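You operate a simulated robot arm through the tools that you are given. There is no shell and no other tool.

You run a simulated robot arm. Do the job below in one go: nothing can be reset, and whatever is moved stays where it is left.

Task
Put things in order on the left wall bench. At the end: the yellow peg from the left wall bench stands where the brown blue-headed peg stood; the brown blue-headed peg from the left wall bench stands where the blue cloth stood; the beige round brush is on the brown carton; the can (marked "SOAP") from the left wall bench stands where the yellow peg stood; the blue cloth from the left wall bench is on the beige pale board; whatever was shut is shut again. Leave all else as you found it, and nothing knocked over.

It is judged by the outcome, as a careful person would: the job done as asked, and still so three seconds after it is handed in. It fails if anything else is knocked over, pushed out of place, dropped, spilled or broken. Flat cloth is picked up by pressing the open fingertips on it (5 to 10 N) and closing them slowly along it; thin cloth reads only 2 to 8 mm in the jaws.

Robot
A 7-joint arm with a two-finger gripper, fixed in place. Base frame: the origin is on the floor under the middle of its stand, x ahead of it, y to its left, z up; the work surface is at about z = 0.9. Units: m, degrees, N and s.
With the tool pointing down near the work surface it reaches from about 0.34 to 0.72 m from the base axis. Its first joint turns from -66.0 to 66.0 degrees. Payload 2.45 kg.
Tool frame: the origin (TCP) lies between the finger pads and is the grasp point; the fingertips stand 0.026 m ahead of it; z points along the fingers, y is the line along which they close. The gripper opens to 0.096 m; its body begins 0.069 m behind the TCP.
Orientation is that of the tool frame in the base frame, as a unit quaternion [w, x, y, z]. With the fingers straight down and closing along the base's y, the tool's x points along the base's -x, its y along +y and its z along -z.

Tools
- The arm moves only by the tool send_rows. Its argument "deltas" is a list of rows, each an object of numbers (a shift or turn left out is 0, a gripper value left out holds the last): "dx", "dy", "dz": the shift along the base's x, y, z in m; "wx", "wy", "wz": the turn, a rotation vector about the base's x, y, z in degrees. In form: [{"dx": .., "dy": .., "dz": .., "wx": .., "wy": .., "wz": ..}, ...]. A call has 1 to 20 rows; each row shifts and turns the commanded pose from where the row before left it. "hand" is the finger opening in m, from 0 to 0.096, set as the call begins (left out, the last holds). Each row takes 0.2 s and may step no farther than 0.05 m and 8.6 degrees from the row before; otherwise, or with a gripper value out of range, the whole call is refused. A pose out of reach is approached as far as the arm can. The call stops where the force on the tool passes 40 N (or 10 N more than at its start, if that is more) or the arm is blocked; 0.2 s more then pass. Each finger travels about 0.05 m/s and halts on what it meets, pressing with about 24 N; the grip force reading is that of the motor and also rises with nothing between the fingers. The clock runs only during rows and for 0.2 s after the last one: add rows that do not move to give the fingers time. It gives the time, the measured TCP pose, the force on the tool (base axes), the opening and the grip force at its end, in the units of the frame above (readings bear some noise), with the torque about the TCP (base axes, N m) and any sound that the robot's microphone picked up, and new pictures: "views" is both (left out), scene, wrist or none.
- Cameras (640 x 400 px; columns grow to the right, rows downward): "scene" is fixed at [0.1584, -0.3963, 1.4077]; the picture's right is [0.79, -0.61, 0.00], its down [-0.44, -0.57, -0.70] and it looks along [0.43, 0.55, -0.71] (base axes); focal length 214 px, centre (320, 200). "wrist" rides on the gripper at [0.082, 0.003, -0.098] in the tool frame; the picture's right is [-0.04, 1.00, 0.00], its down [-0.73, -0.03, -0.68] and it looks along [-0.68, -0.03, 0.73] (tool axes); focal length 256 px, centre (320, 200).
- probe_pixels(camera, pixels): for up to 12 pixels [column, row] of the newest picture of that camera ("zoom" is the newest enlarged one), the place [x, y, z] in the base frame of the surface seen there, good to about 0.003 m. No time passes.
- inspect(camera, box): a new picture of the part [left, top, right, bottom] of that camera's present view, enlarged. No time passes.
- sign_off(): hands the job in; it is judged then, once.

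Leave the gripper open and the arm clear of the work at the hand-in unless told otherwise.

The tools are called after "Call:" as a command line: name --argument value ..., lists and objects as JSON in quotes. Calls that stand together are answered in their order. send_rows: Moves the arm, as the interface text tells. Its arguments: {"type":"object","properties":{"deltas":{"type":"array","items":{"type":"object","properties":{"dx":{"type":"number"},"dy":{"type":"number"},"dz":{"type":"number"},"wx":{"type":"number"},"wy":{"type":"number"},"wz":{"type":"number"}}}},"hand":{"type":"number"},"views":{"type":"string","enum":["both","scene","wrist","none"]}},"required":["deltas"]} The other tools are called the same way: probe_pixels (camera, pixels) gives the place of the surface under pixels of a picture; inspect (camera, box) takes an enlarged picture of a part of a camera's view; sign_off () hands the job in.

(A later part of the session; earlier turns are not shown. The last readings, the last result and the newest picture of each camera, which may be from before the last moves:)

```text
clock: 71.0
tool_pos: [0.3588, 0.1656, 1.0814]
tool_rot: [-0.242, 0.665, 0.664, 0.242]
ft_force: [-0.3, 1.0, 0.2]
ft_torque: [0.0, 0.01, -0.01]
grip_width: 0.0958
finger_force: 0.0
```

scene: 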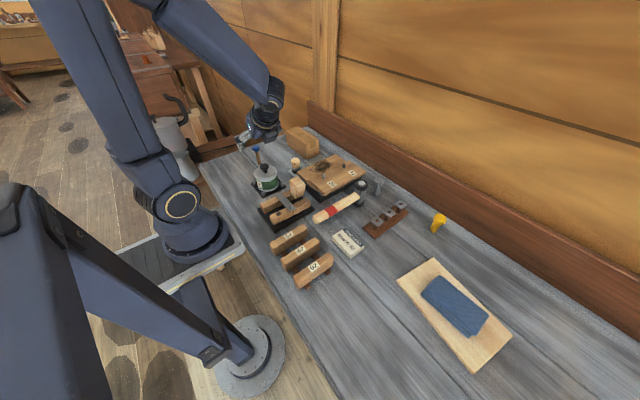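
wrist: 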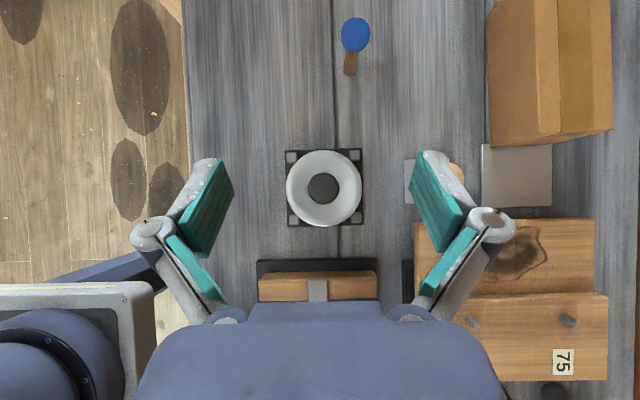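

The tilt is reached, and the camera now looks straight down on the can at (324,188) with the blue peg still standing at (355,40). I'll probe the can for exact alignment.

Call:
probe_pixels --camera "wrist" --pixels '[[324, 186], [288, 188], [360, 188], [324, 152], [324, 225], [338, 186], [310, 186], [324, 172], [324, 200], [292, 156], [356, 156], [293, 218]]'

Call:
inspect --camera "wrist" --box '[250, 130, 400, 320]'

```text
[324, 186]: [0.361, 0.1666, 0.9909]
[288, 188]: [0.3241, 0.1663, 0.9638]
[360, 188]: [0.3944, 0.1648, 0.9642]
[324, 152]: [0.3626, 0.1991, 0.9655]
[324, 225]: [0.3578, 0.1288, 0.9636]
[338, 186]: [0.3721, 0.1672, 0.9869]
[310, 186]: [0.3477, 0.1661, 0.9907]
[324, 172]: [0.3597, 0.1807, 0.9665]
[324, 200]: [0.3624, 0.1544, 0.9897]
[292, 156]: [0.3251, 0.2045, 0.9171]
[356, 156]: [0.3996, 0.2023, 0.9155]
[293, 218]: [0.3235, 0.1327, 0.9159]
```

```text
2.11 times, centred on (325, 225) of wrist
```

zoom: 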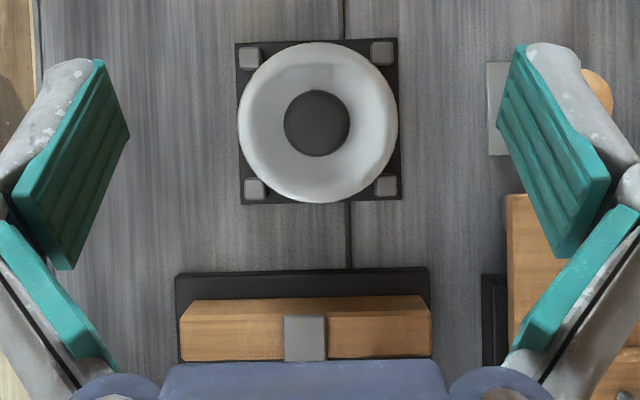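

The can's axis is at about (0.3595,0.165). I'll shift to y=0.157 and come straight down to z≈0.942 with the fingers fully open.

Call:
send_rows --deltas '[{"dx": 0.0008, "dy": -0.0085}, {"dz": -0.04}, {"dz": -0.04}, {"dz": -0.03}, {"dz": -0.015}, {"dz": -0.01}, {"dz": -0.0045}, {}]' --views "both"

Call:
inspect --camera "scene" --box '[230, 120, 320, 210]'

```text
clock: 72.8
tool_pos: [0.3606, 0.1574, 0.942]
tool_rot: [-0.242, 0.665, 0.664, 0.242]
ft_force: [0.0, 0.2, 0.2]
ft_torque: [0.01, 0.0, 0.01]
grip_width: 0.0961
finger_force: 0.1
```

scene: 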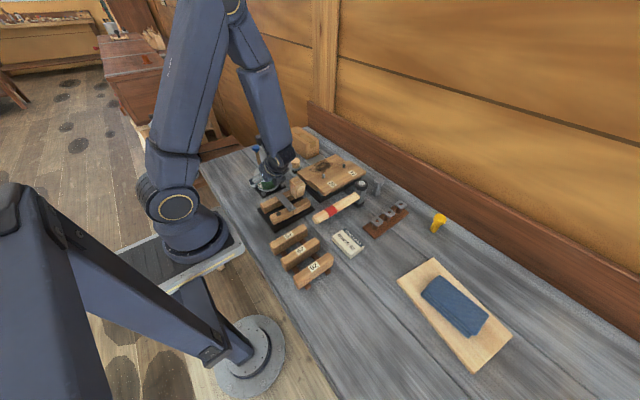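
wrist: 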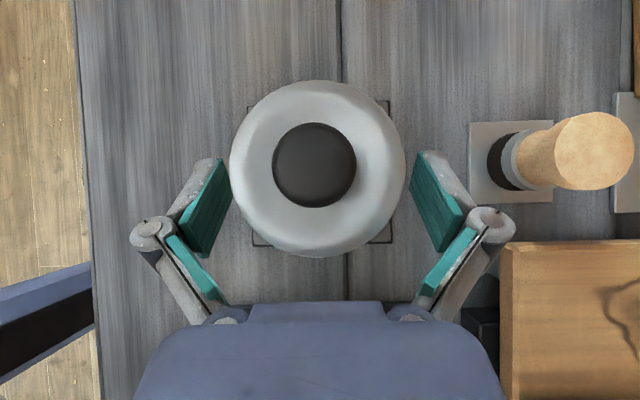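

```text
4.44 times, centred on (275, 165) of scene
```

zoom: 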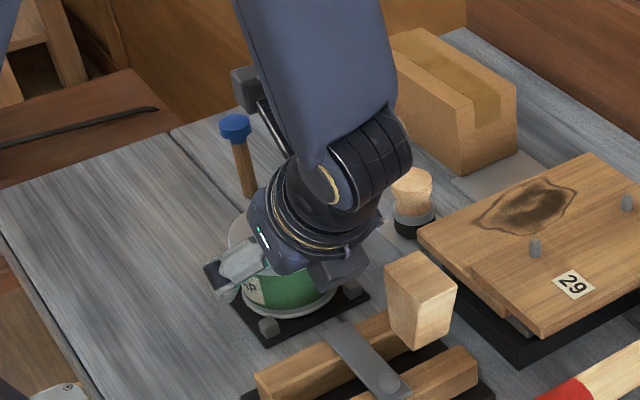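

The hand is in position with no contact. Before going further I need the block's exact extent (zoom (420,295)) and its gap to the hand, in case I tilt or lower a little more.

Call:
probe_pixels --camera "zoom" --pixels '[[388, 264], [420, 253], [454, 284], [422, 298], [388, 290], [415, 345], [445, 340], [352, 340], [340, 282], [330, 262], [360, 255], [300, 285]]'

Call:
inspect --camera "scene" --box '[255, 150, 315, 200]'

```text
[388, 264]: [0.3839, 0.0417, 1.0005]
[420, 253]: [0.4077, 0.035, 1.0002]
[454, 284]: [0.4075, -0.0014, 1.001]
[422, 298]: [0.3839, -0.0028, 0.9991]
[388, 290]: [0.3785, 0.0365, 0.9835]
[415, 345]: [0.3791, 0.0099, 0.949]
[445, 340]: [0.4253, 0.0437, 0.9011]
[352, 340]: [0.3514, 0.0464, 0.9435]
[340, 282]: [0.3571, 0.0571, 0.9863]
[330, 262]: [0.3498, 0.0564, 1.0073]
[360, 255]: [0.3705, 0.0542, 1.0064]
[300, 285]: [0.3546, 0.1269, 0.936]
```

```text
8.00 times, centred on (285, 175) of scene
```

zoom: 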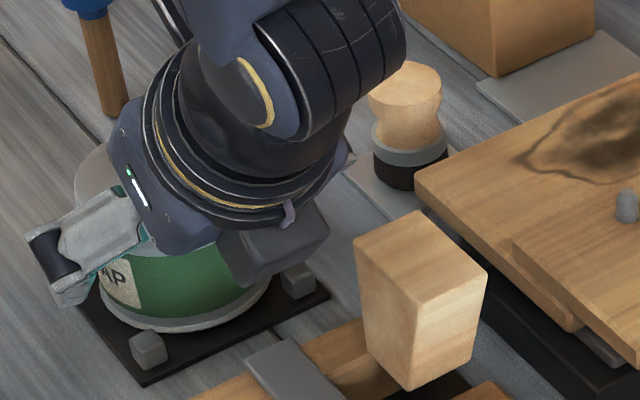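

The block's top is at z=1.000, spanning x 0.384–0.408 and y up to 0.042, and the box under the hand is only about 12 mm from it. I'll rise, turn the lean 15° toward -x (away from the block) and tilt to 45°, so the pads stay clear of the lid skirt when I come down lower.

Call:
send_rows --deltas '[{"dz": 0.02}, {"dz": 0.03}, {"dz": 0.03}, {"dz": 0.03}, {"wz": -7.5}, {"wz": -7.5}, {"wx": 4.83, "wy": -1.29}, {"dx": -0.0035, "dy": -0.0033}, {}]' --views "both"

Call:
inspect --camera "scene" --box '[230, 120, 320, 210]'

```text
clock: 74.8
tool_pos: [0.3676, 0.1552, 1.0559]
tool_rot: [-0.233, 0.734, 0.562, 0.302]
ft_force: [0.0, 0.4, -0.3]
ft_torque: [-0.01, 0.04, -0.01]
grip_width: 0.0957
finger_force: 0.0
out of reach, approached as far as the arm can: row 7, 8
```

scene: 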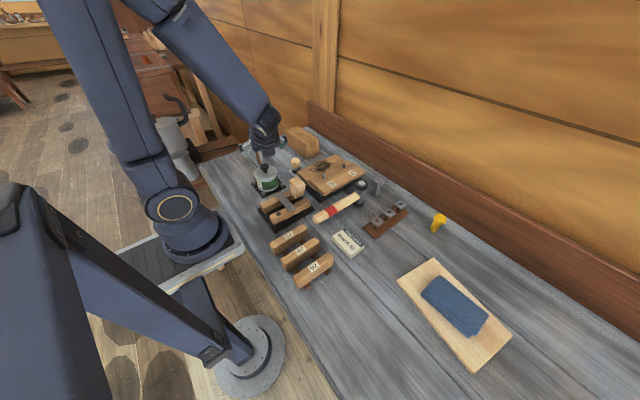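
wrist: 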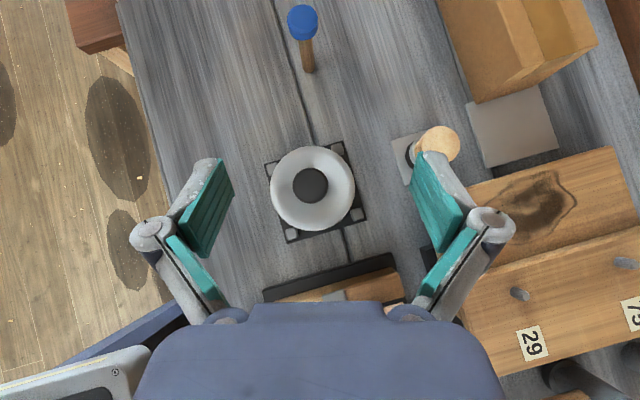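

```text
4.44 times, centred on (275, 165) of scene
```

zoom: 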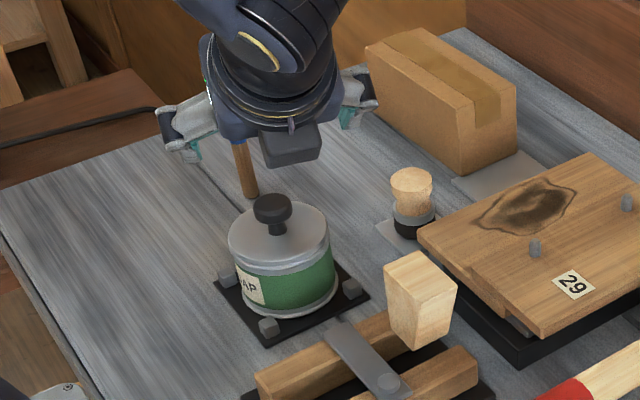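

That pose leans too close to the base and is out of reach. There's a better plan: after the brush is moved, the +x side of the can is free and I can lean the hand that way. So the brush goes first. I'll go back to a vertical tool, turn to fingers closing along y, and hover above the brush.

Call:
send_rows --deltas '[{"dx": 0.005, "dz": 0.03, "wx": -4.83, "wy": 1.29}, {"dz": 0.02, "wz": 7.5}, {"dz": 0.01, "wz": 7.5}, {"wx": -8}, {"wx": -8}, {"wx": -8}, {"wx": -8}, {"wx": -8}, {"dx": 0.01, "dy": 0.0015, "wz": 8.2}, {"dx": 0.01, "dy": 0.0015, "wz": 8.2}, {"dx": 0.01, "dy": 0.0015, "wz": 8.2}, {"dx": 0.01, "dy": 0.0015, "wz": 8.2}, {"dx": 0.01, "dy": 0.0015, "wz": 8.2}, {"dx": 0.01, "dy": 0.0015, "wz": 8.2}, {"dx": 0.01, "dy": 0.0015, "wz": 8.2}, {"dx": 0.01, "dy": 0.0015, "wz": 8.2}, {"dx": 0.01, "dy": 0.0015, "wz": 8.2}, {"dx": 0.01, "dy": 0.0015, "wz": 8.2}, {"dx": 0.005, "wz": 8.0}, {}]' --views "both"

```text
clock: 79.0
tool_pos: [0.4775, 0.1696, 1.1151]
tool_rot: [0.0, 0.001, 1.0, -0.001]
ft_force: [-1.0, 0.2, 0.7]
ft_torque: [0.03, 0.02, -0.02]
grip_width: 0.0962
finger_force: 0.2
```

scene: 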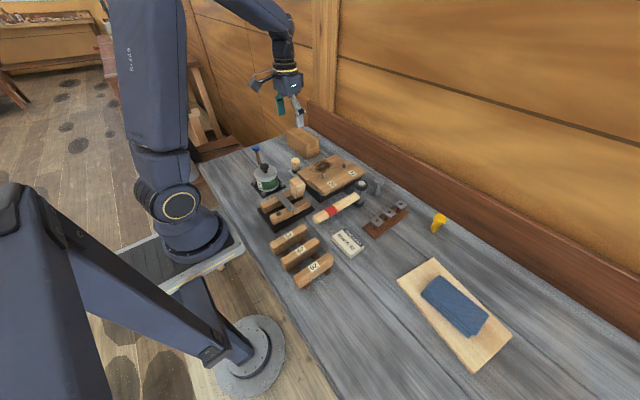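
wrist: 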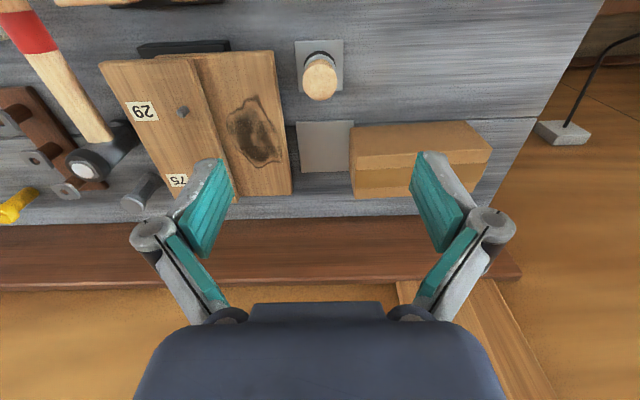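

The tool is vertical above the brush, which shows at wrist (320,75). I'll measure the brush and the carton top.

Call:
inspect --camera "wrist" --box '[280, 30, 360, 120]'

Call:
probe_pixels --camera "wrist" --pixels '[[320, 80], [304, 82], [337, 82], [320, 64], [320, 98], [320, 55], [306, 56], [333, 56], [297, 43], [342, 42], [300, 88], [341, 88]]'

Call:
probe_pixels --camera "wrist" --pixels '[[355, 172], [355, 195], [410, 168], [410, 190], [480, 160], [490, 152], [380, 180], [440, 160], [400, 195], [390, 175], [360, 168], [470, 150]]'

Call:
inspect --camera "wrist" --box '[290, 100, 510, 220]'

```text
4.44 times, centred on (320, 75) of wrist
```

zoom: 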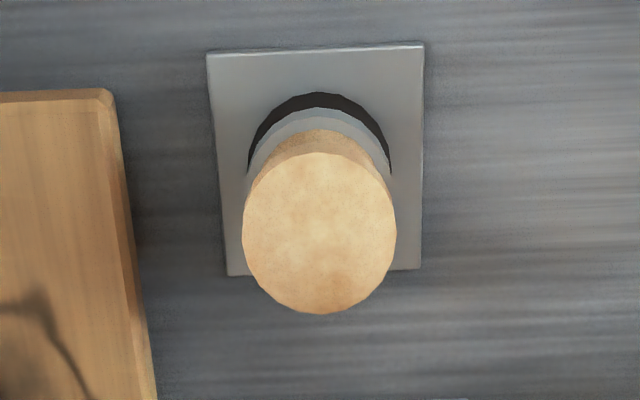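

```text
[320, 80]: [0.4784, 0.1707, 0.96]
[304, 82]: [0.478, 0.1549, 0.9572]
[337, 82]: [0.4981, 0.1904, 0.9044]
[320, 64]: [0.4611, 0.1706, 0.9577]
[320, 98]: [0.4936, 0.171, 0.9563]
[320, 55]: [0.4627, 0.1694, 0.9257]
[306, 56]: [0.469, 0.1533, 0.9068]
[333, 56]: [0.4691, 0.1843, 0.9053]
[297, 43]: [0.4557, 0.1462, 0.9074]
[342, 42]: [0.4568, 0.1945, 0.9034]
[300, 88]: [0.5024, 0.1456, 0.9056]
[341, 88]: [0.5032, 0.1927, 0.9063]
```

```text
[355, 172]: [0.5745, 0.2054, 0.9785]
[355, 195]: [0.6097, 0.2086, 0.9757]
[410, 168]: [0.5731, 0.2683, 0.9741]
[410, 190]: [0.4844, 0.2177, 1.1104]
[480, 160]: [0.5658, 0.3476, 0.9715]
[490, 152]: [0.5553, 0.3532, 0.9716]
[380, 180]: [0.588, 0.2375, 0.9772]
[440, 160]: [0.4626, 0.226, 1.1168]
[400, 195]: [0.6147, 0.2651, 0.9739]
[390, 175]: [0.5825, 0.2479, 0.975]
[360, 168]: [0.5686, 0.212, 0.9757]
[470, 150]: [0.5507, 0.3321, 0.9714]
```

```text
2.91 times, centred on (400, 160) of wrist
```

zoom: 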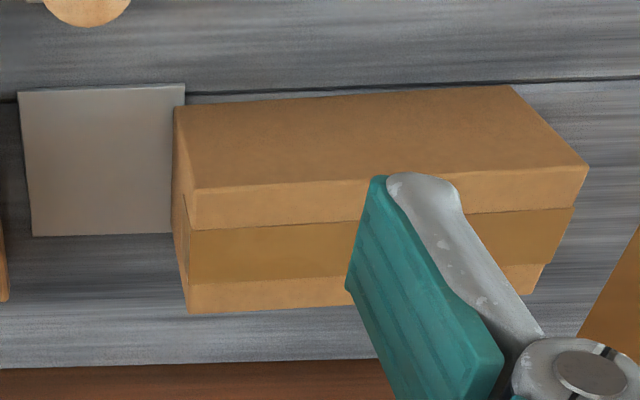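

The brush is centred at about (0.478,0.1705), 0.033 m across, with its top at 0.959 and its foot on the plate at 0.906. Board 29/75's edge is close on the -y side, so I'll check that edge. I'll also turn the tool -90° so the fingers close along x, clear of the board.

Call:
probe_pixels --camera "wrist" --pixels '[[272, 60], [274, 80], [278, 100], [288, 180], [355, 205], [380, 203], [270, 52], [240, 55]]'

Call:
send_rows --deltas '[{"wz": -8.2}, {"wz": -8.2}, {"wz": -8.2}, {"wz": -8.2}, {"wz": -8.2}, {"wz": -8.2}, {"wz": -8.2}, {"wz": -8.2}, {"wz": -8.2}, {"wz": -8.2}, {"wz": -8.0}, {"dz": -0.03}, {}]' --views "wrist" --hand 0.07

```text
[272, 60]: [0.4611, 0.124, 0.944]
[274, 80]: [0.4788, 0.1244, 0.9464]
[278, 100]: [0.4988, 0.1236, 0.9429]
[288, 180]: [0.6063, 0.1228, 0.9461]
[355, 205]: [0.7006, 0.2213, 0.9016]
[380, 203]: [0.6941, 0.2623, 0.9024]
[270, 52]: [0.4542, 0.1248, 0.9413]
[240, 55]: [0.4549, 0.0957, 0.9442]
```

```text
clock: 81.8
tool_pos: [0.4764, 0.1696, 1.0852]
tool_rot: [0.001, 0.709, 0.705, 0.0]
ft_force: [-0.6, 0.3, 0.1]
ft_torque: [0.02, 0.01, 0.01]
grip_width: 0.0697
finger_force: 0.0
```

wrist: 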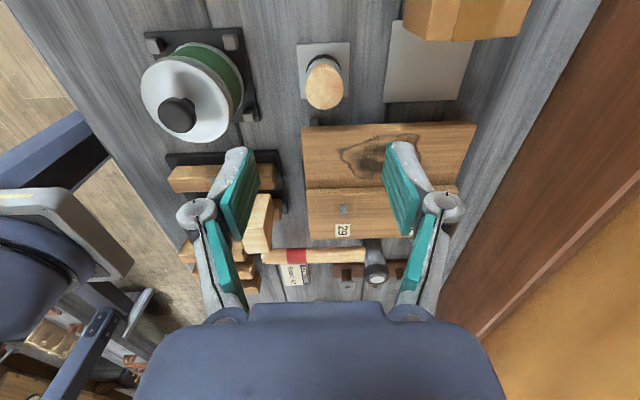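

The board edge is at y≈0.124, so the x-closing grip clears it. I'll align over the brush and go down to z≈0.946 so the pads span the handle and ferrule.

Call:
send_rows --deltas '[{"dx": 0.0015, "dy": 0.001}, {"dz": -0.04}, {"dz": -0.04}, {"dz": -0.03}, {"dz": -0.015}, {"dz": -0.01}, {"dz": -0.004}, {}]' --views "wrist"

```text
clock: 83.6
tool_pos: [0.4791, 0.1698, 0.9459]
tool_rot: [0.0, 0.708, 0.707, 0.0]
ft_force: [0.0, 0.4, 0.5]
ft_torque: [0.0, 0.02, 0.0]
grip_width: 0.0699
finger_force: 0.0
```

wrist: 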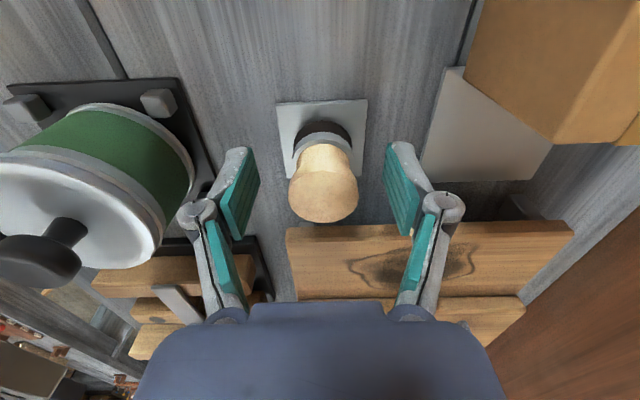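

The brush is centred between the pads, and the left finger is clear of the can. Closing.

Call:
send_rows --deltas '[{}, {}, {}, {}]' --views "wrist" --hand 0.015

```text
clock: 84.6
tool_pos: [0.4789, 0.1694, 0.9468]
tool_rot: [0.0, 0.707, 0.707, 0.0]
ft_force: [0.4, -0.4, 1.1]
ft_torque: [0.03, -0.02, 0.0]
grip_width: 0.0338
finger_force: 23.7
```

wrist: 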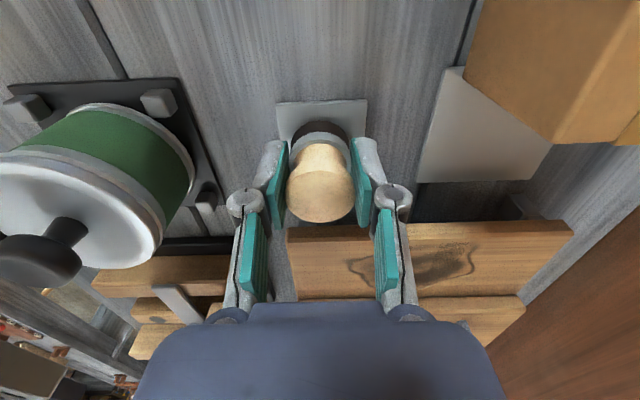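

The brush is gripped at 33.8 mm. I'll lift it gently and check that the plate stays behind.

Call:
send_rows --deltas '[{"dz": 0.005}, {"dz": 0.01}, {"dz": 0.015}, {"dz": 0.02}, {}]' --views "both"

```text
clock: 85.8
tool_pos: [0.4792, 0.1709, 0.9956]
tool_rot: [0.0, 0.707, 0.707, 0.0]
ft_force: [0.4, 0.5, -0.5]
ft_torque: [0.02, 0.04, 0.02]
grip_width: 0.0339
finger_force: 23.6
```

scene: 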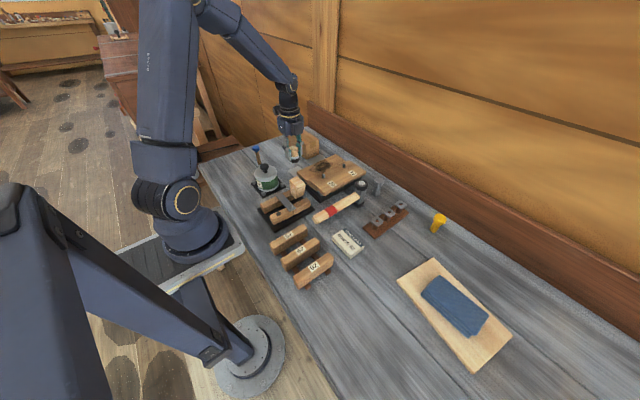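
wrist: 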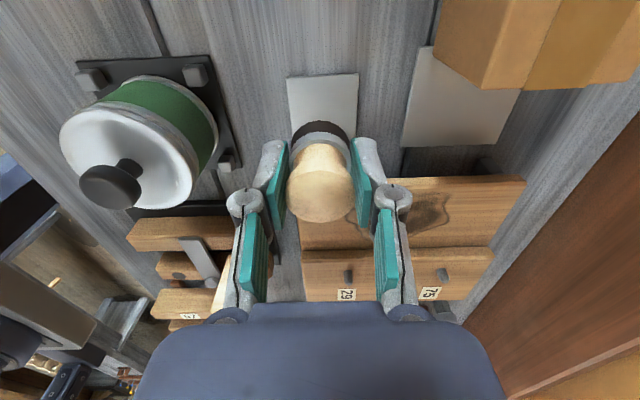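

The plate stayed put and the brush hangs straight. I'll lift higher and move over the carton.

Call:
send_rows --deltas '[{"dz": 0.03}, {"dz": 0.03}, {"dz": 0.025}, {"dx": 0.023, "dy": 0.022}, {"dx": 0.023, "dy": 0.022}, {"dx": 0.023, "dy": 0.022}, {"dx": 0.023, "dy": 0.022}, {"dx": 0.022, "dy": 0.022}, {}]' --views "both"

```text
clock: 87.8
tool_pos: [0.5931, 0.281, 1.0816]
tool_rot: [0.0, 0.708, 0.706, 0.0]
ft_force: [-0.7, 0.8, -0.4]
ft_torque: [-0.01, -0.03, -0.02]
grip_width: 0.034
finger_force: 23.9
```

scene: 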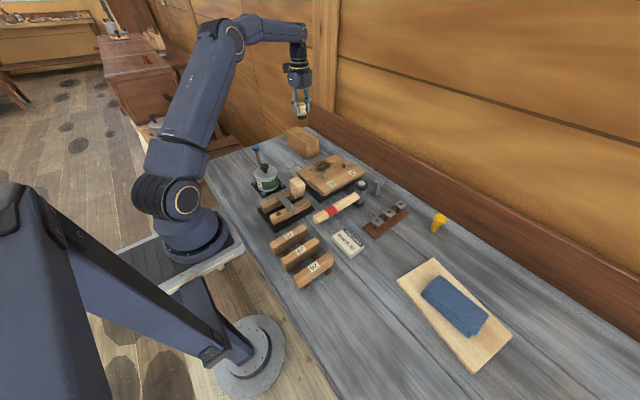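
wrist: 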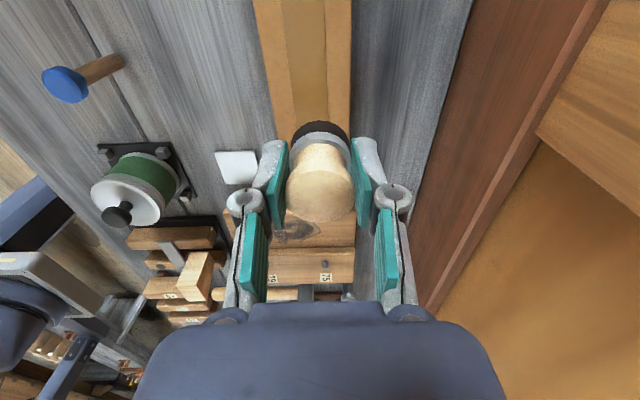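

The carton is beneath the held brush. I'll probe its top edges to centre the placement.

Call:
probe_pixels --camera "wrist" --pixels '[[262, 40], [267, 60], [275, 60], [330, 60], [346, 60], [349, 60], [272, 95], [345, 95], [258, 10], [348, 10], [280, 120], [300, 30]]'

Call:
inspect --camera "wrist" --box '[230, 0, 390, 140]'

Call:
inspect --camera "scene" --box '[270, 70, 340, 170]'

```text
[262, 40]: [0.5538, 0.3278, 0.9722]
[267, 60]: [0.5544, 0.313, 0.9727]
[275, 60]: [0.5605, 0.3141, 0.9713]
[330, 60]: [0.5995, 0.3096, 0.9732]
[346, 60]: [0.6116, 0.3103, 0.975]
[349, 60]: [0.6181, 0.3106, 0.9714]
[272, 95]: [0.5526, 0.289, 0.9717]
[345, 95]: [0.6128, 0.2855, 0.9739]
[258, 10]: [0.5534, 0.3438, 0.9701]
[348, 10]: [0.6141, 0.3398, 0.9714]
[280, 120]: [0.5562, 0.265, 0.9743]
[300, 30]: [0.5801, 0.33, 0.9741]
```

```text
2.86 times, centred on (310, 70) of wrist
```

zoom: 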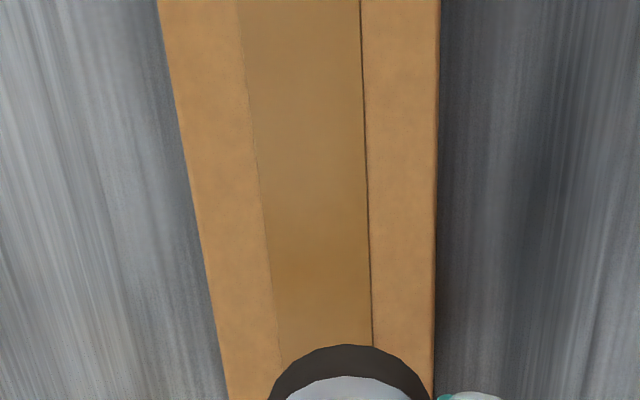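

```text
4.00 times, centred on (305, 120) of scene
```

zoom: 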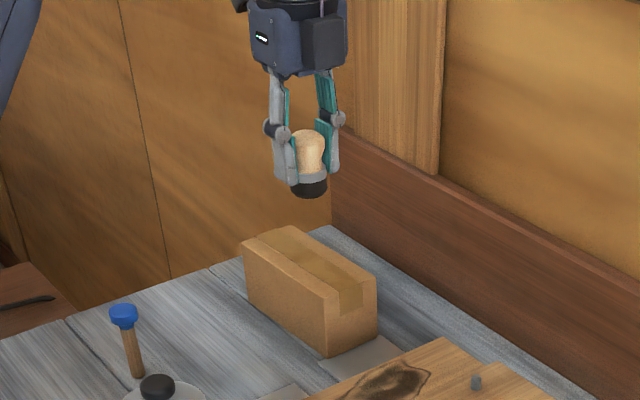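

The carton top spans x 0.553–0.616, with its centre at about (0.5845,0.281). I'll shift -8.5 mm in x and lower to just above the top.

Call:
send_rows --deltas '[{"dx": -0.0085}, {"dz": -0.03}, {"dz": -0.02}, {"dz": -0.01}, {"dz": -0.003}, {}]' --views "both"

Call:
inspect --camera "scene" --box '[270, 90, 340, 170]'

```text
clock: 89.2
tool_pos: [0.5839, 0.2819, 1.0177]
tool_rot: [0.0, 0.708, 0.706, 0.0]
ft_force: [-1.0, 0.9, -0.5]
ft_torque: [-0.03, 0.05, 0.03]
grip_width: 0.0335
finger_force: 24.2
```

scene: 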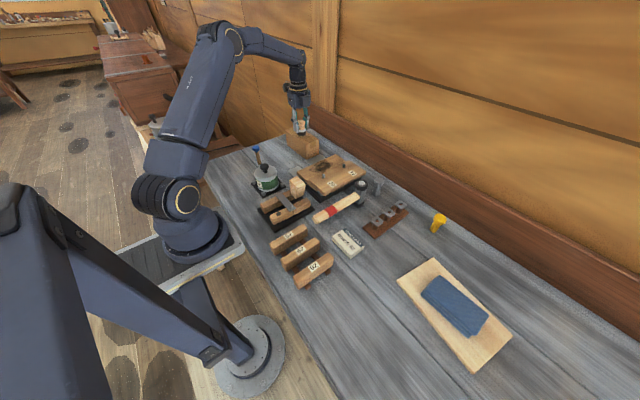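
wrist: 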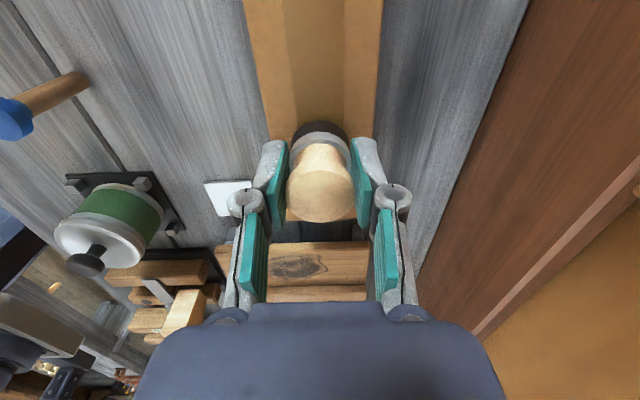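

```text
5.00 times, centred on (305, 130) of scene
```

zoom: 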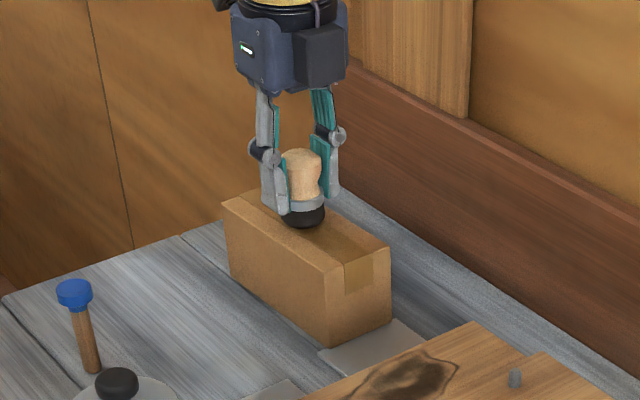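

The brush is nearly touching the middle of the carton. Lowering in 1 mm steps to feel contact.

Call:
send_rows --deltas '[{"dz": -0.001}, {"dz": -0.001}, {}]' --views "none"

Call:
send_rows --deltas '[{"dz": -0.001}, {}]' --views "none"

```text
clock: 90.0
tool_pos: [0.5841, 0.2806, 1.0177]
tool_rot: [0.0, 0.709, 0.706, -0.001]
ft_force: [0.1, 0.6, -0.7]
ft_torque: [0.0, 0.0, 0.01]
grip_width: 0.0334
finger_force: 24.1
```

```text
clock: 90.6
tool_pos: [0.5832, 0.2811, 1.016]
tool_rot: [0.0, 0.708, 0.706, 0.0]
ft_force: [0.4, 0.6, -0.1]
ft_torque: [-0.03, 0.04, -0.01]
grip_width: 0.0336
finger_force: 24.5
```

No contact yet at 1.016, so I'll go on with 1 mm steps.

Call:
send_rows --deltas '[{"dz": -0.001}, {}]' --views "none"

Call:
send_rows --deltas '[{"dz": -0.001}, {}]' --views "none"

```text
clock: 91.2
tool_pos: [0.5846, 0.2799, 1.014]
tool_rot: [0.0, 0.707, 0.707, 0.0]
ft_force: [-0.3, 0.5, 2.6]
ft_torque: [-0.06, 0.03, -0.01]
grip_width: 0.0332
finger_force: 24.0
```

```text
clock: 91.8
tool_pos: [0.5845, 0.2817, 1.0148]
tool_rot: [0.001, 0.708, 0.706, 0.0]
ft_force: [-3.7, -2.0, 10.8]
ft_torque: [-0.26, 0.13, 0.0]
grip_width: 0.0337
finger_force: 24.1
```

Contact is now 10.8 N, a bit much. I'll ease up by 0.8 mm before releasing.

Call:
send_rows --deltas '[{"dz": 0.0008}, {}]' --views "none"

```text
clock: 92.4
tool_pos: [0.5841, 0.2797, 1.015]
tool_rot: [0.0, 0.707, 0.707, 0.0]
ft_force: [1.0, 0.3, 3.4]
ft_torque: [-0.04, -0.01, 0.02]
grip_width: 0.0338
finger_force: 23.8
```

Light contact at 3.4 N. I'll open a little, then to 0.06, and check the brush.

Call:
send_rows --deltas '[{}, {}]' --views "none" --hand 0.042

Call:
send_rows --deltas '[{}, {}]' --views "wrist" --hand 0.06

```text
clock: 93.0
tool_pos: [0.5849, 0.2814, 1.0134]
tool_rot: [0.0, 0.708, 0.706, 0.0]
ft_force: [0.1, 0.3, 0.0]
ft_torque: [-0.02, 0.03, 0.0]
grip_width: 0.0421
finger_force: 0.1
```

```text
clock: 93.6
tool_pos: [0.5849, 0.2809, 1.014]
tool_rot: [0.001, 0.708, 0.707, -0.001]
ft_force: [-0.6, 0.7, 1.3]
ft_torque: [0.03, 0.02, -0.02]
grip_width: 0.0598
finger_force: 0.1
```

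wrist: 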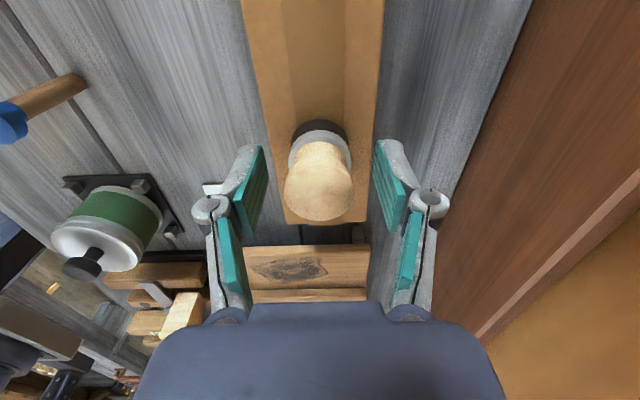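

The brush stands on the carton. I'll rise, fly to the can while turning back to y-closing, then tilt the hand 45° leaning toward +x, with fingers pointing back and down toward the can.

Call:
send_rows --deltas '[{"dz": 0.02}, {"dz": 0.04}, {"dz": 0.035}, {"dx": -0.0195, "dy": -0.0105, "wz": 8.2}, {"dx": -0.0195, "dy": -0.0105, "wz": 8.2}, {"dx": -0.0195, "dy": -0.0105, "wz": 8.2}, {"dx": -0.0195, "dy": -0.0105, "wz": 8.2}, {"dx": -0.0195, "dy": -0.0105, "wz": 8.2}, {"dx": -0.0195, "dy": -0.0105, "wz": 8.2}, {"dx": -0.0195, "dy": -0.0105, "wz": 8.2}, {"dx": -0.0195, "dy": -0.0105, "wz": 8.2}, {"dx": -0.0195, "dy": -0.0105, "wz": 8.2}, {"dx": -0.0195, "dy": -0.0105, "wz": 8.2}, {"dx": -0.0195, "dy": -0.0105, "wz": 8.0}, {"wy": 7.5}, {"wy": 7.5}, {"wy": 7.5}, {"wy": 7.5}, {"wy": 7.5}, {"wy": 7.5}]' --views "both" --hand 0.096

```text
clock: 97.8
tool_pos: [0.3695, 0.1643, 1.1091]
tool_rot: [-0.384, 0.001, 0.923, 0.001]
ft_force: [-0.3, 0.8, -0.1]
ft_torque: [0.03, -0.03, -0.01]
grip_width: 0.0956
finger_force: 0.1
```

scene: 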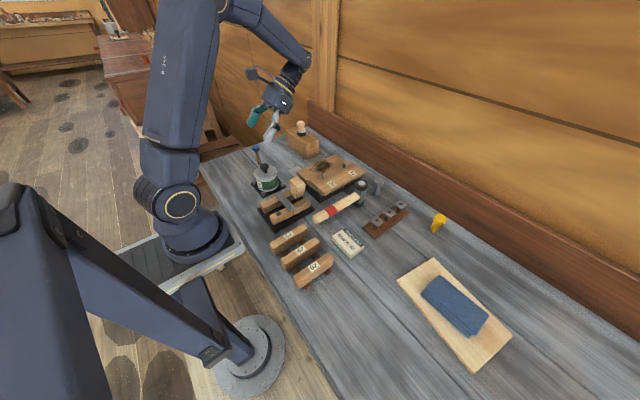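
wrist: 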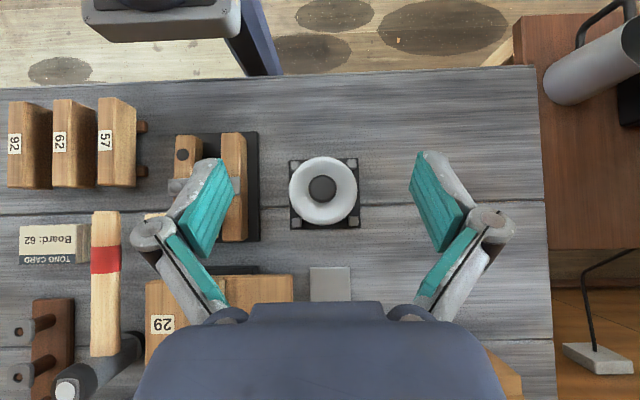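

The tilted pose is reached. The brush stands on the carton at scene (301,128), and the can shows at wrist (323,190). I'll probe the can, studs and the neighbouring frame's edge.

Call:
probe_pixels --camera "wrist" --pixels '[[322, 188], [291, 190], [356, 190], [323, 158], [323, 222], [296, 165], [352, 163], [297, 223], [353, 222], [258, 180], [258, 235], [246, 180]]'

Call:
probe_pixels --camera "wrist" --pixels '[[262, 270], [290, 280], [288, 296], [330, 268], [348, 268], [323, 205], [323, 175], [308, 190], [338, 190]]'

Call:
inspect --camera "wrist" --box '[240, 120, 420, 300]'

```text
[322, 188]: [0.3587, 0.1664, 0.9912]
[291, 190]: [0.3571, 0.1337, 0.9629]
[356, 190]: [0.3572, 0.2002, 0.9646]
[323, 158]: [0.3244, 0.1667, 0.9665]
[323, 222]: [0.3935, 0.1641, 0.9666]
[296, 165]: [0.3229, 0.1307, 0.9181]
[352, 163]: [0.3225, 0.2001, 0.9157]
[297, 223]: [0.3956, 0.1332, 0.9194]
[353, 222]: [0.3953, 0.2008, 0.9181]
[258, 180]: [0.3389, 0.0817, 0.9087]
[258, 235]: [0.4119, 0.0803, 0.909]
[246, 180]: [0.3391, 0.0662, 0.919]
```

```text
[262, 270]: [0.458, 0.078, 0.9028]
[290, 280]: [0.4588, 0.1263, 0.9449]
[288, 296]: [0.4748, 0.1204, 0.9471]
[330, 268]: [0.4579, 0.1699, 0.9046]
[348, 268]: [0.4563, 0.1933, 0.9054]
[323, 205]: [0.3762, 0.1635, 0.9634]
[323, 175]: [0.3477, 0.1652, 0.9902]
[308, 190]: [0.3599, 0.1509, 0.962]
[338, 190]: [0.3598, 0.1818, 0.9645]
```

```text
2.22 times, centred on (330, 210) of wrist
```

zoom: 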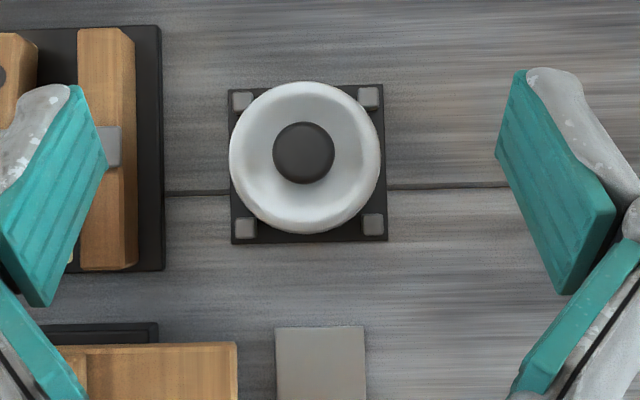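

The can's axis is at (0.359,0.166), and the frame edge at y=0.083 and board corner at (0.459,0.126) leave room. I'll tilt 5° more (50° total), align to x=0.371, and descend to z≈0.937 with the fingers straddling the body below the lid.

Call:
send_rows --deltas '[{"wy": 5, "dx": 0.0018, "dy": 0.0017}, {"dz": -0.04}, {"dz": -0.04}, {"dz": -0.04}, {"dz": -0.025}, {"dz": -0.012}, {}]' --views "both"

Call:
inspect --camera "scene" --box '[230, 120, 320, 210]'

```text
clock: 99.4
tool_pos: [0.3706, 0.1682, 0.953]
tool_rot: [-0.422, 0.001, 0.906, 0.0]
ft_force: [0.6, 0.5, 0.5]
ft_torque: [-0.01, -0.01, 0.0]
grip_width: 0.0961
finger_force: 0.1
```

scene: 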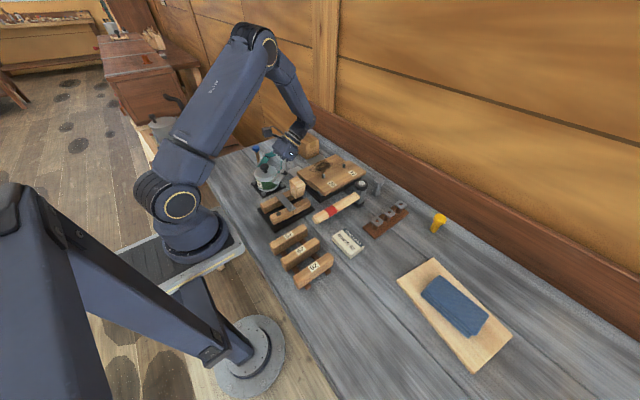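
wrist: 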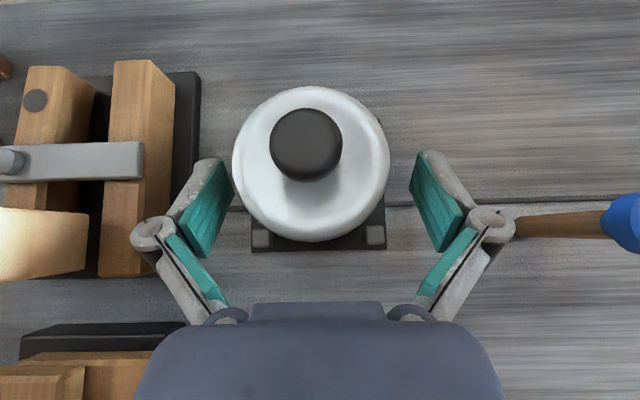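

```text
4.44 times, centred on (275, 165) of scene
```

zoom: 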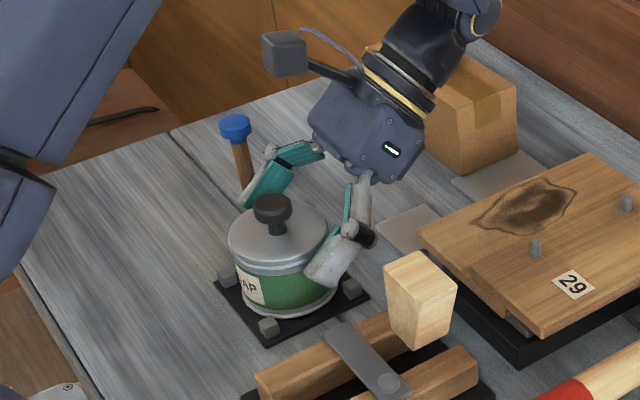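

The lean works well: the fingers flank the can, clear of the blue peg, frame and boards. The can sits about 3 mm toward -y of the jaw centre, so I'll correct that and go down to z≈0.937.

Call:
send_rows --deltas '[{"dy": -0.003}, {"dz": -0.008}, {"dz": -0.005}, {"dz": -0.003}, {}]' --views "both"

Call:
inspect --camera "scene" --box '[240, 140, 300, 200]'

```text
clock: 100.6
tool_pos: [0.3712, 0.1652, 0.9358]
tool_rot: [-0.423, 0.001, 0.906, 0.0]
ft_force: [0.0, -0.8, 0.1]
ft_torque: [-0.01, 0.01, 0.04]
grip_width: 0.0962
finger_force: 0.0
```

scene: 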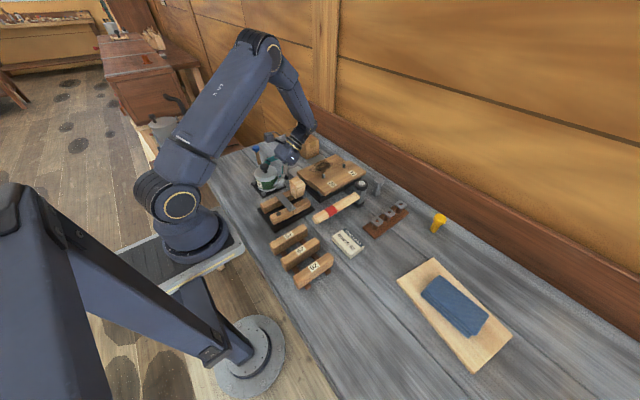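
wrist: 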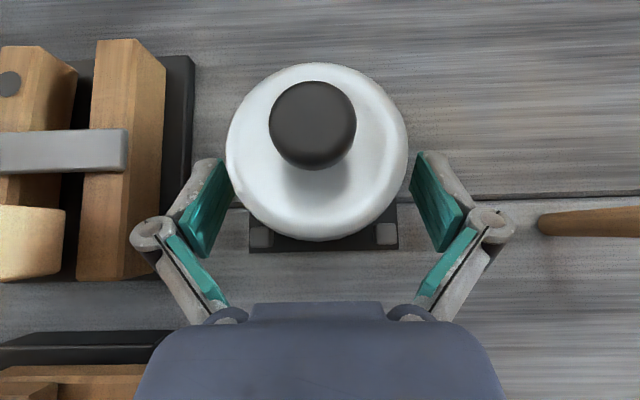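

```text
6.67 times, centred on (270, 170) of scene
```

zoom: 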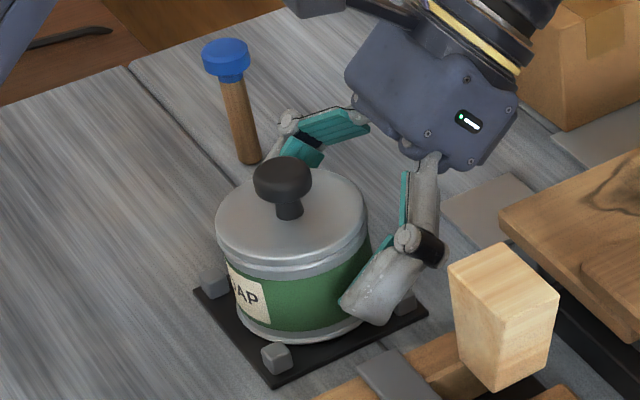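

The finger sits against the green body below the lid skirt. Closing now.

Call:
send_rows --deltas '[{}, {}, {}, {}]' --views "both" --hand 0.05

Call:
inspect --camera "scene" --box '[240, 140, 300, 200]'

```text
clock: 101.6
tool_pos: [0.3717, 0.1642, 0.9375]
tool_rot: [-0.423, 0.001, 0.906, 0.0]
ft_force: [1.2, -1.3, 2.0]
ft_torque: [-0.14, 0.05, 0.04]
grip_width: 0.0719
finger_force: 23.3
```

scene: 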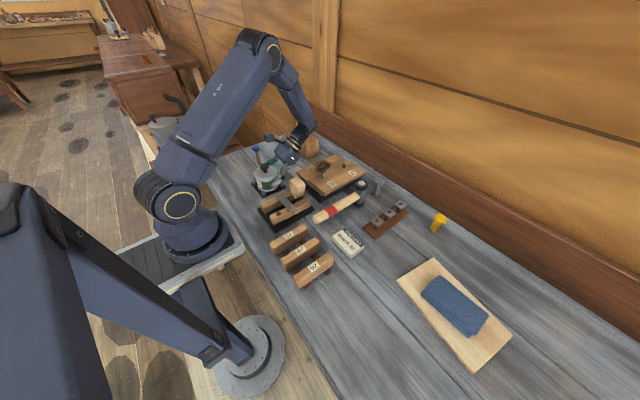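
wrist: 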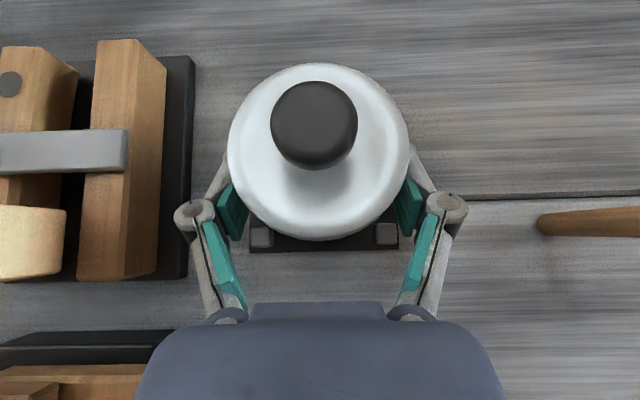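

```text
6.67 times, centred on (270, 170) of scene
```

zoom: 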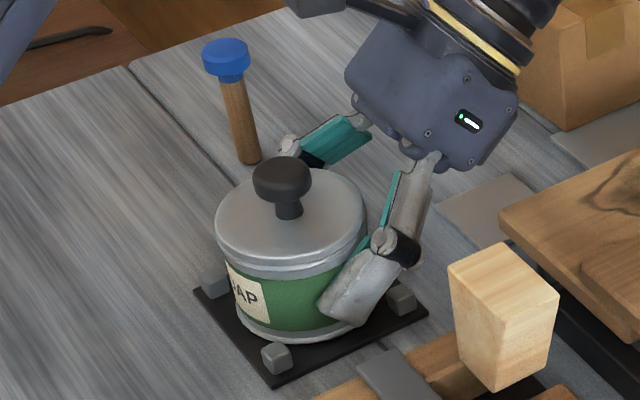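

Gripped at 71.9 mm on the body. I'll lift slowly by about 1.2 cm and listen for any snap.

Call:
send_rows --deltas '[{"dz": 0.003}, {"dz": 0.004}, {"dz": 0.005}, {}, {}]' --views "both"

Call:
inspect --camera "scene" --box '[240, 140, 300, 200]'

```text
clock: 102.8
tool_pos: [0.3716, 0.1638, 0.9498]
tool_rot: [-0.423, 0.002, 0.906, 0.001]
ft_force: [-1.3, 0.1, -3.6]
ft_torque: [0.04, -0.03, 0.0]
grip_width: 0.0718
finger_force: 23.7
```

scene: 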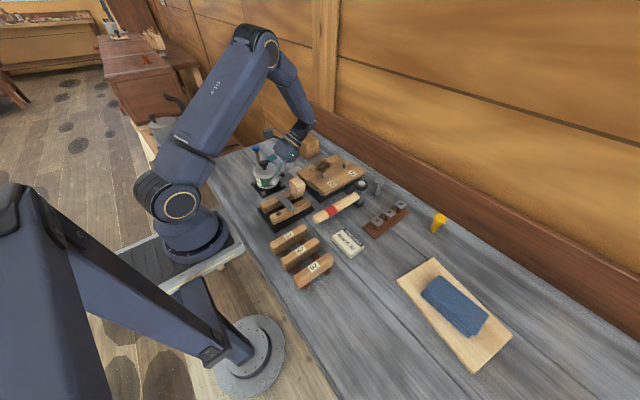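
wrist: 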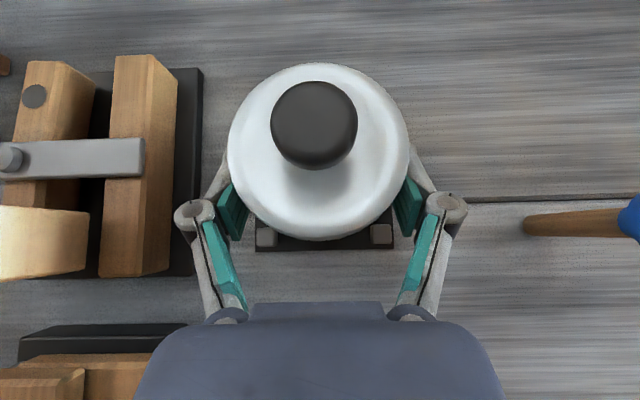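

```text
6.67 times, centred on (270, 170) of scene
```

zoom: 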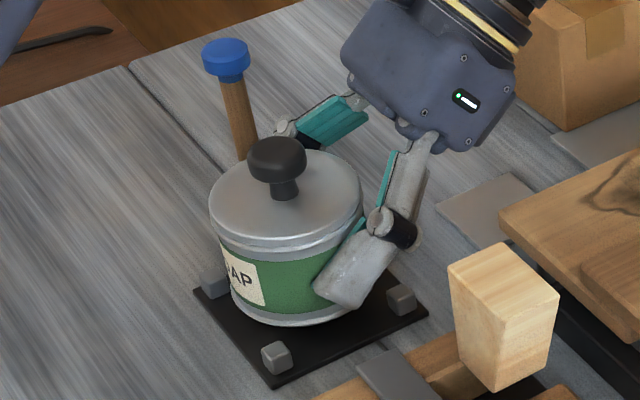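

The can came up with its lid on, weighing about 3.6 N. I'll lift it higher to clear the block, then carry it smoothly to the yellow peg's former spot.

Call:
send_rows --deltas '[{"dz": 0.015}, {"dz": 0.025}, {"dz": 0.03}, {"dz": 0.025}, {"dz": 0.015}, {"dy": -0.02}, {"dy": -0.03}, {"dy": -0.03}, {"dy": -0.03}, {"dy": -0.03}, {"dy": -0.03}, {"dy": -0.03}, {"dy": -0.03}, {"dy": -0.03}, {"dy": -0.03}, {"dy": -0.03}, {"dy": -0.03}, {"dy": -0.03}, {"dy": -0.03}, {"dy": -0.02}]' --views "none"

Call:
send_rows --deltas '[{"dy": -0.013, "dx": 0.003}, {}]' --views "both"

```text
clock: 107.0
tool_pos: [0.3703, -0.2668, 1.0579]
tool_rot: [-0.422, 0.001, 0.907, 0.0]
ft_force: [0.4, 0.4, -3.5]
ft_torque: [0.03, -0.01, 0.0]
grip_width: 0.0717
finger_force: 23.7
```

```text
clock: 107.6
tool_pos: [0.3745, -0.2798, 1.0578]
tool_rot: [-0.423, 0.001, 0.906, 0.0]
ft_force: [0.0, -0.3, -3.1]
ft_torque: [0.03, -0.04, -0.01]
grip_width: 0.0719
finger_force: 23.8
```

scene: 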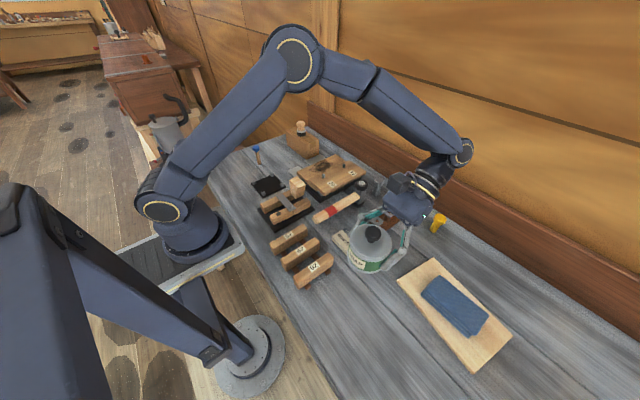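
wrist: 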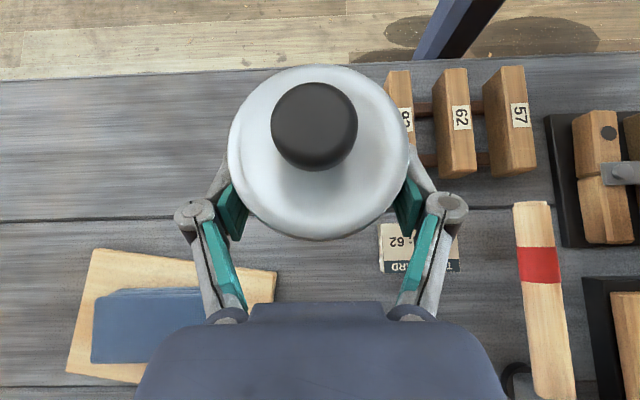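

The can is held upright over the spot. To give the +y finger more room from rack 92, I'll turn the hand -15° about z, shifting slightly so the can stays over (0.362,-0.2795), then start lowering.

Call:
send_rows --deltas '[{"wz": -7.5, "dy": -0.0017}, {"wz": -7.5, "dy": -0.0016}, {"dz": -0.03}, {"dz": -0.03}, {"dz": -0.02}, {"dz": -0.01}, {}]' --views "both"

Call:
inspect --camera "scene" --box '[320, 200, 440, 300]'

```text
clock: 109.2
tool_pos: [0.3749, -0.2816, 0.9683]
tool_rot: [-0.419, 0.119, 0.899, 0.055]
ft_force: [0.2, -0.1, -3.6]
ft_torque: [0.01, -0.03, -0.01]
grip_width: 0.0718
finger_force: 24.5
```

scene: 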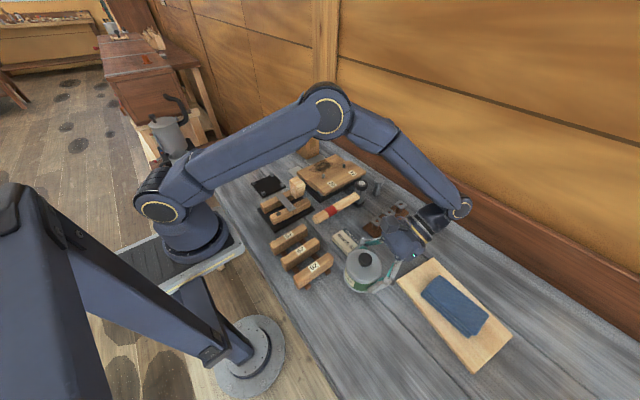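
wrist: 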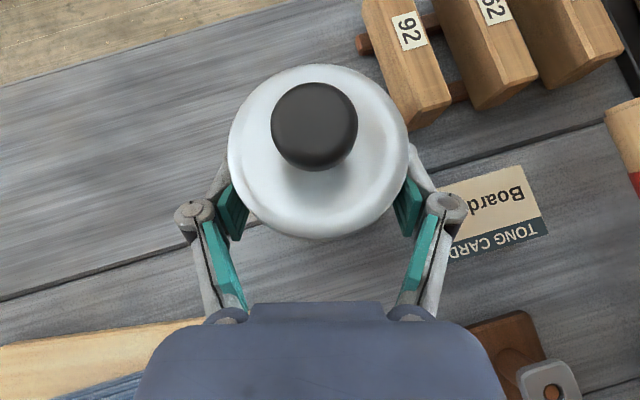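

```text
4.00 times, centred on (380, 250) of scene
```

zoom: 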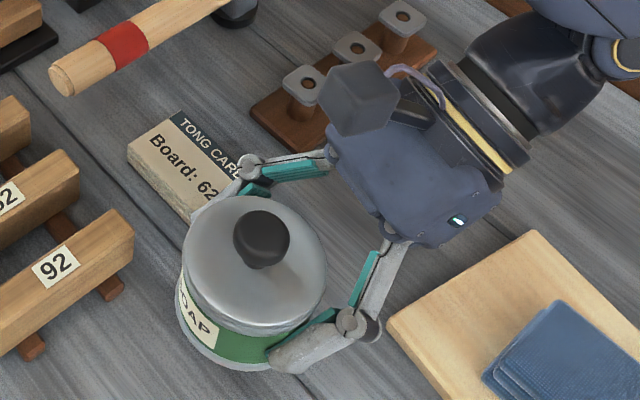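

Clear all round, with the knuckle passing above the card. I'll lower to just above the bench.

Call:
send_rows --deltas '[{"dz": -0.015}, {"dz": -0.01}, {"dz": -0.006}, {}]' --views "wrist"

Call:
send_rows --deltas '[{"dz": -0.0015}, {"dz": -0.001}, {}]' --views "none"

```text
clock: 110.2
tool_pos: [0.3747, -0.2829, 0.9358]
tool_rot: [-0.418, 0.12, 0.899, 0.056]
ft_force: [0.6, -0.1, -3.5]
ft_torque: [0.0, -0.05, -0.03]
grip_width: 0.0719
finger_force: 24.2
```

wrist: 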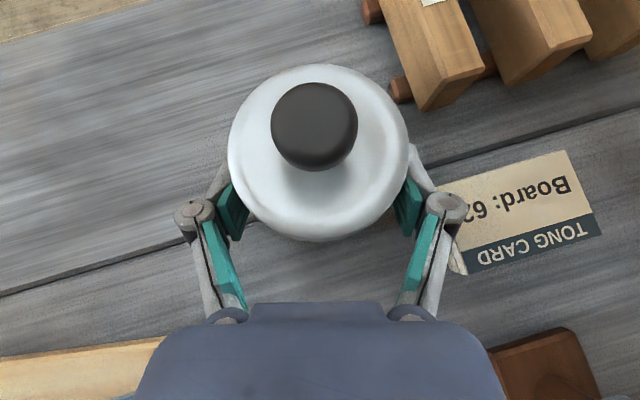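

```text
clock: 111.0
tool_pos: [0.3748, -0.2816, 0.934]
tool_rot: [-0.419, 0.119, 0.899, 0.055]
ft_force: [-0.6, 0.0, -3.5]
ft_torque: [-0.04, -0.02, 0.0]
grip_width: 0.0717
finger_force: 24.0
```

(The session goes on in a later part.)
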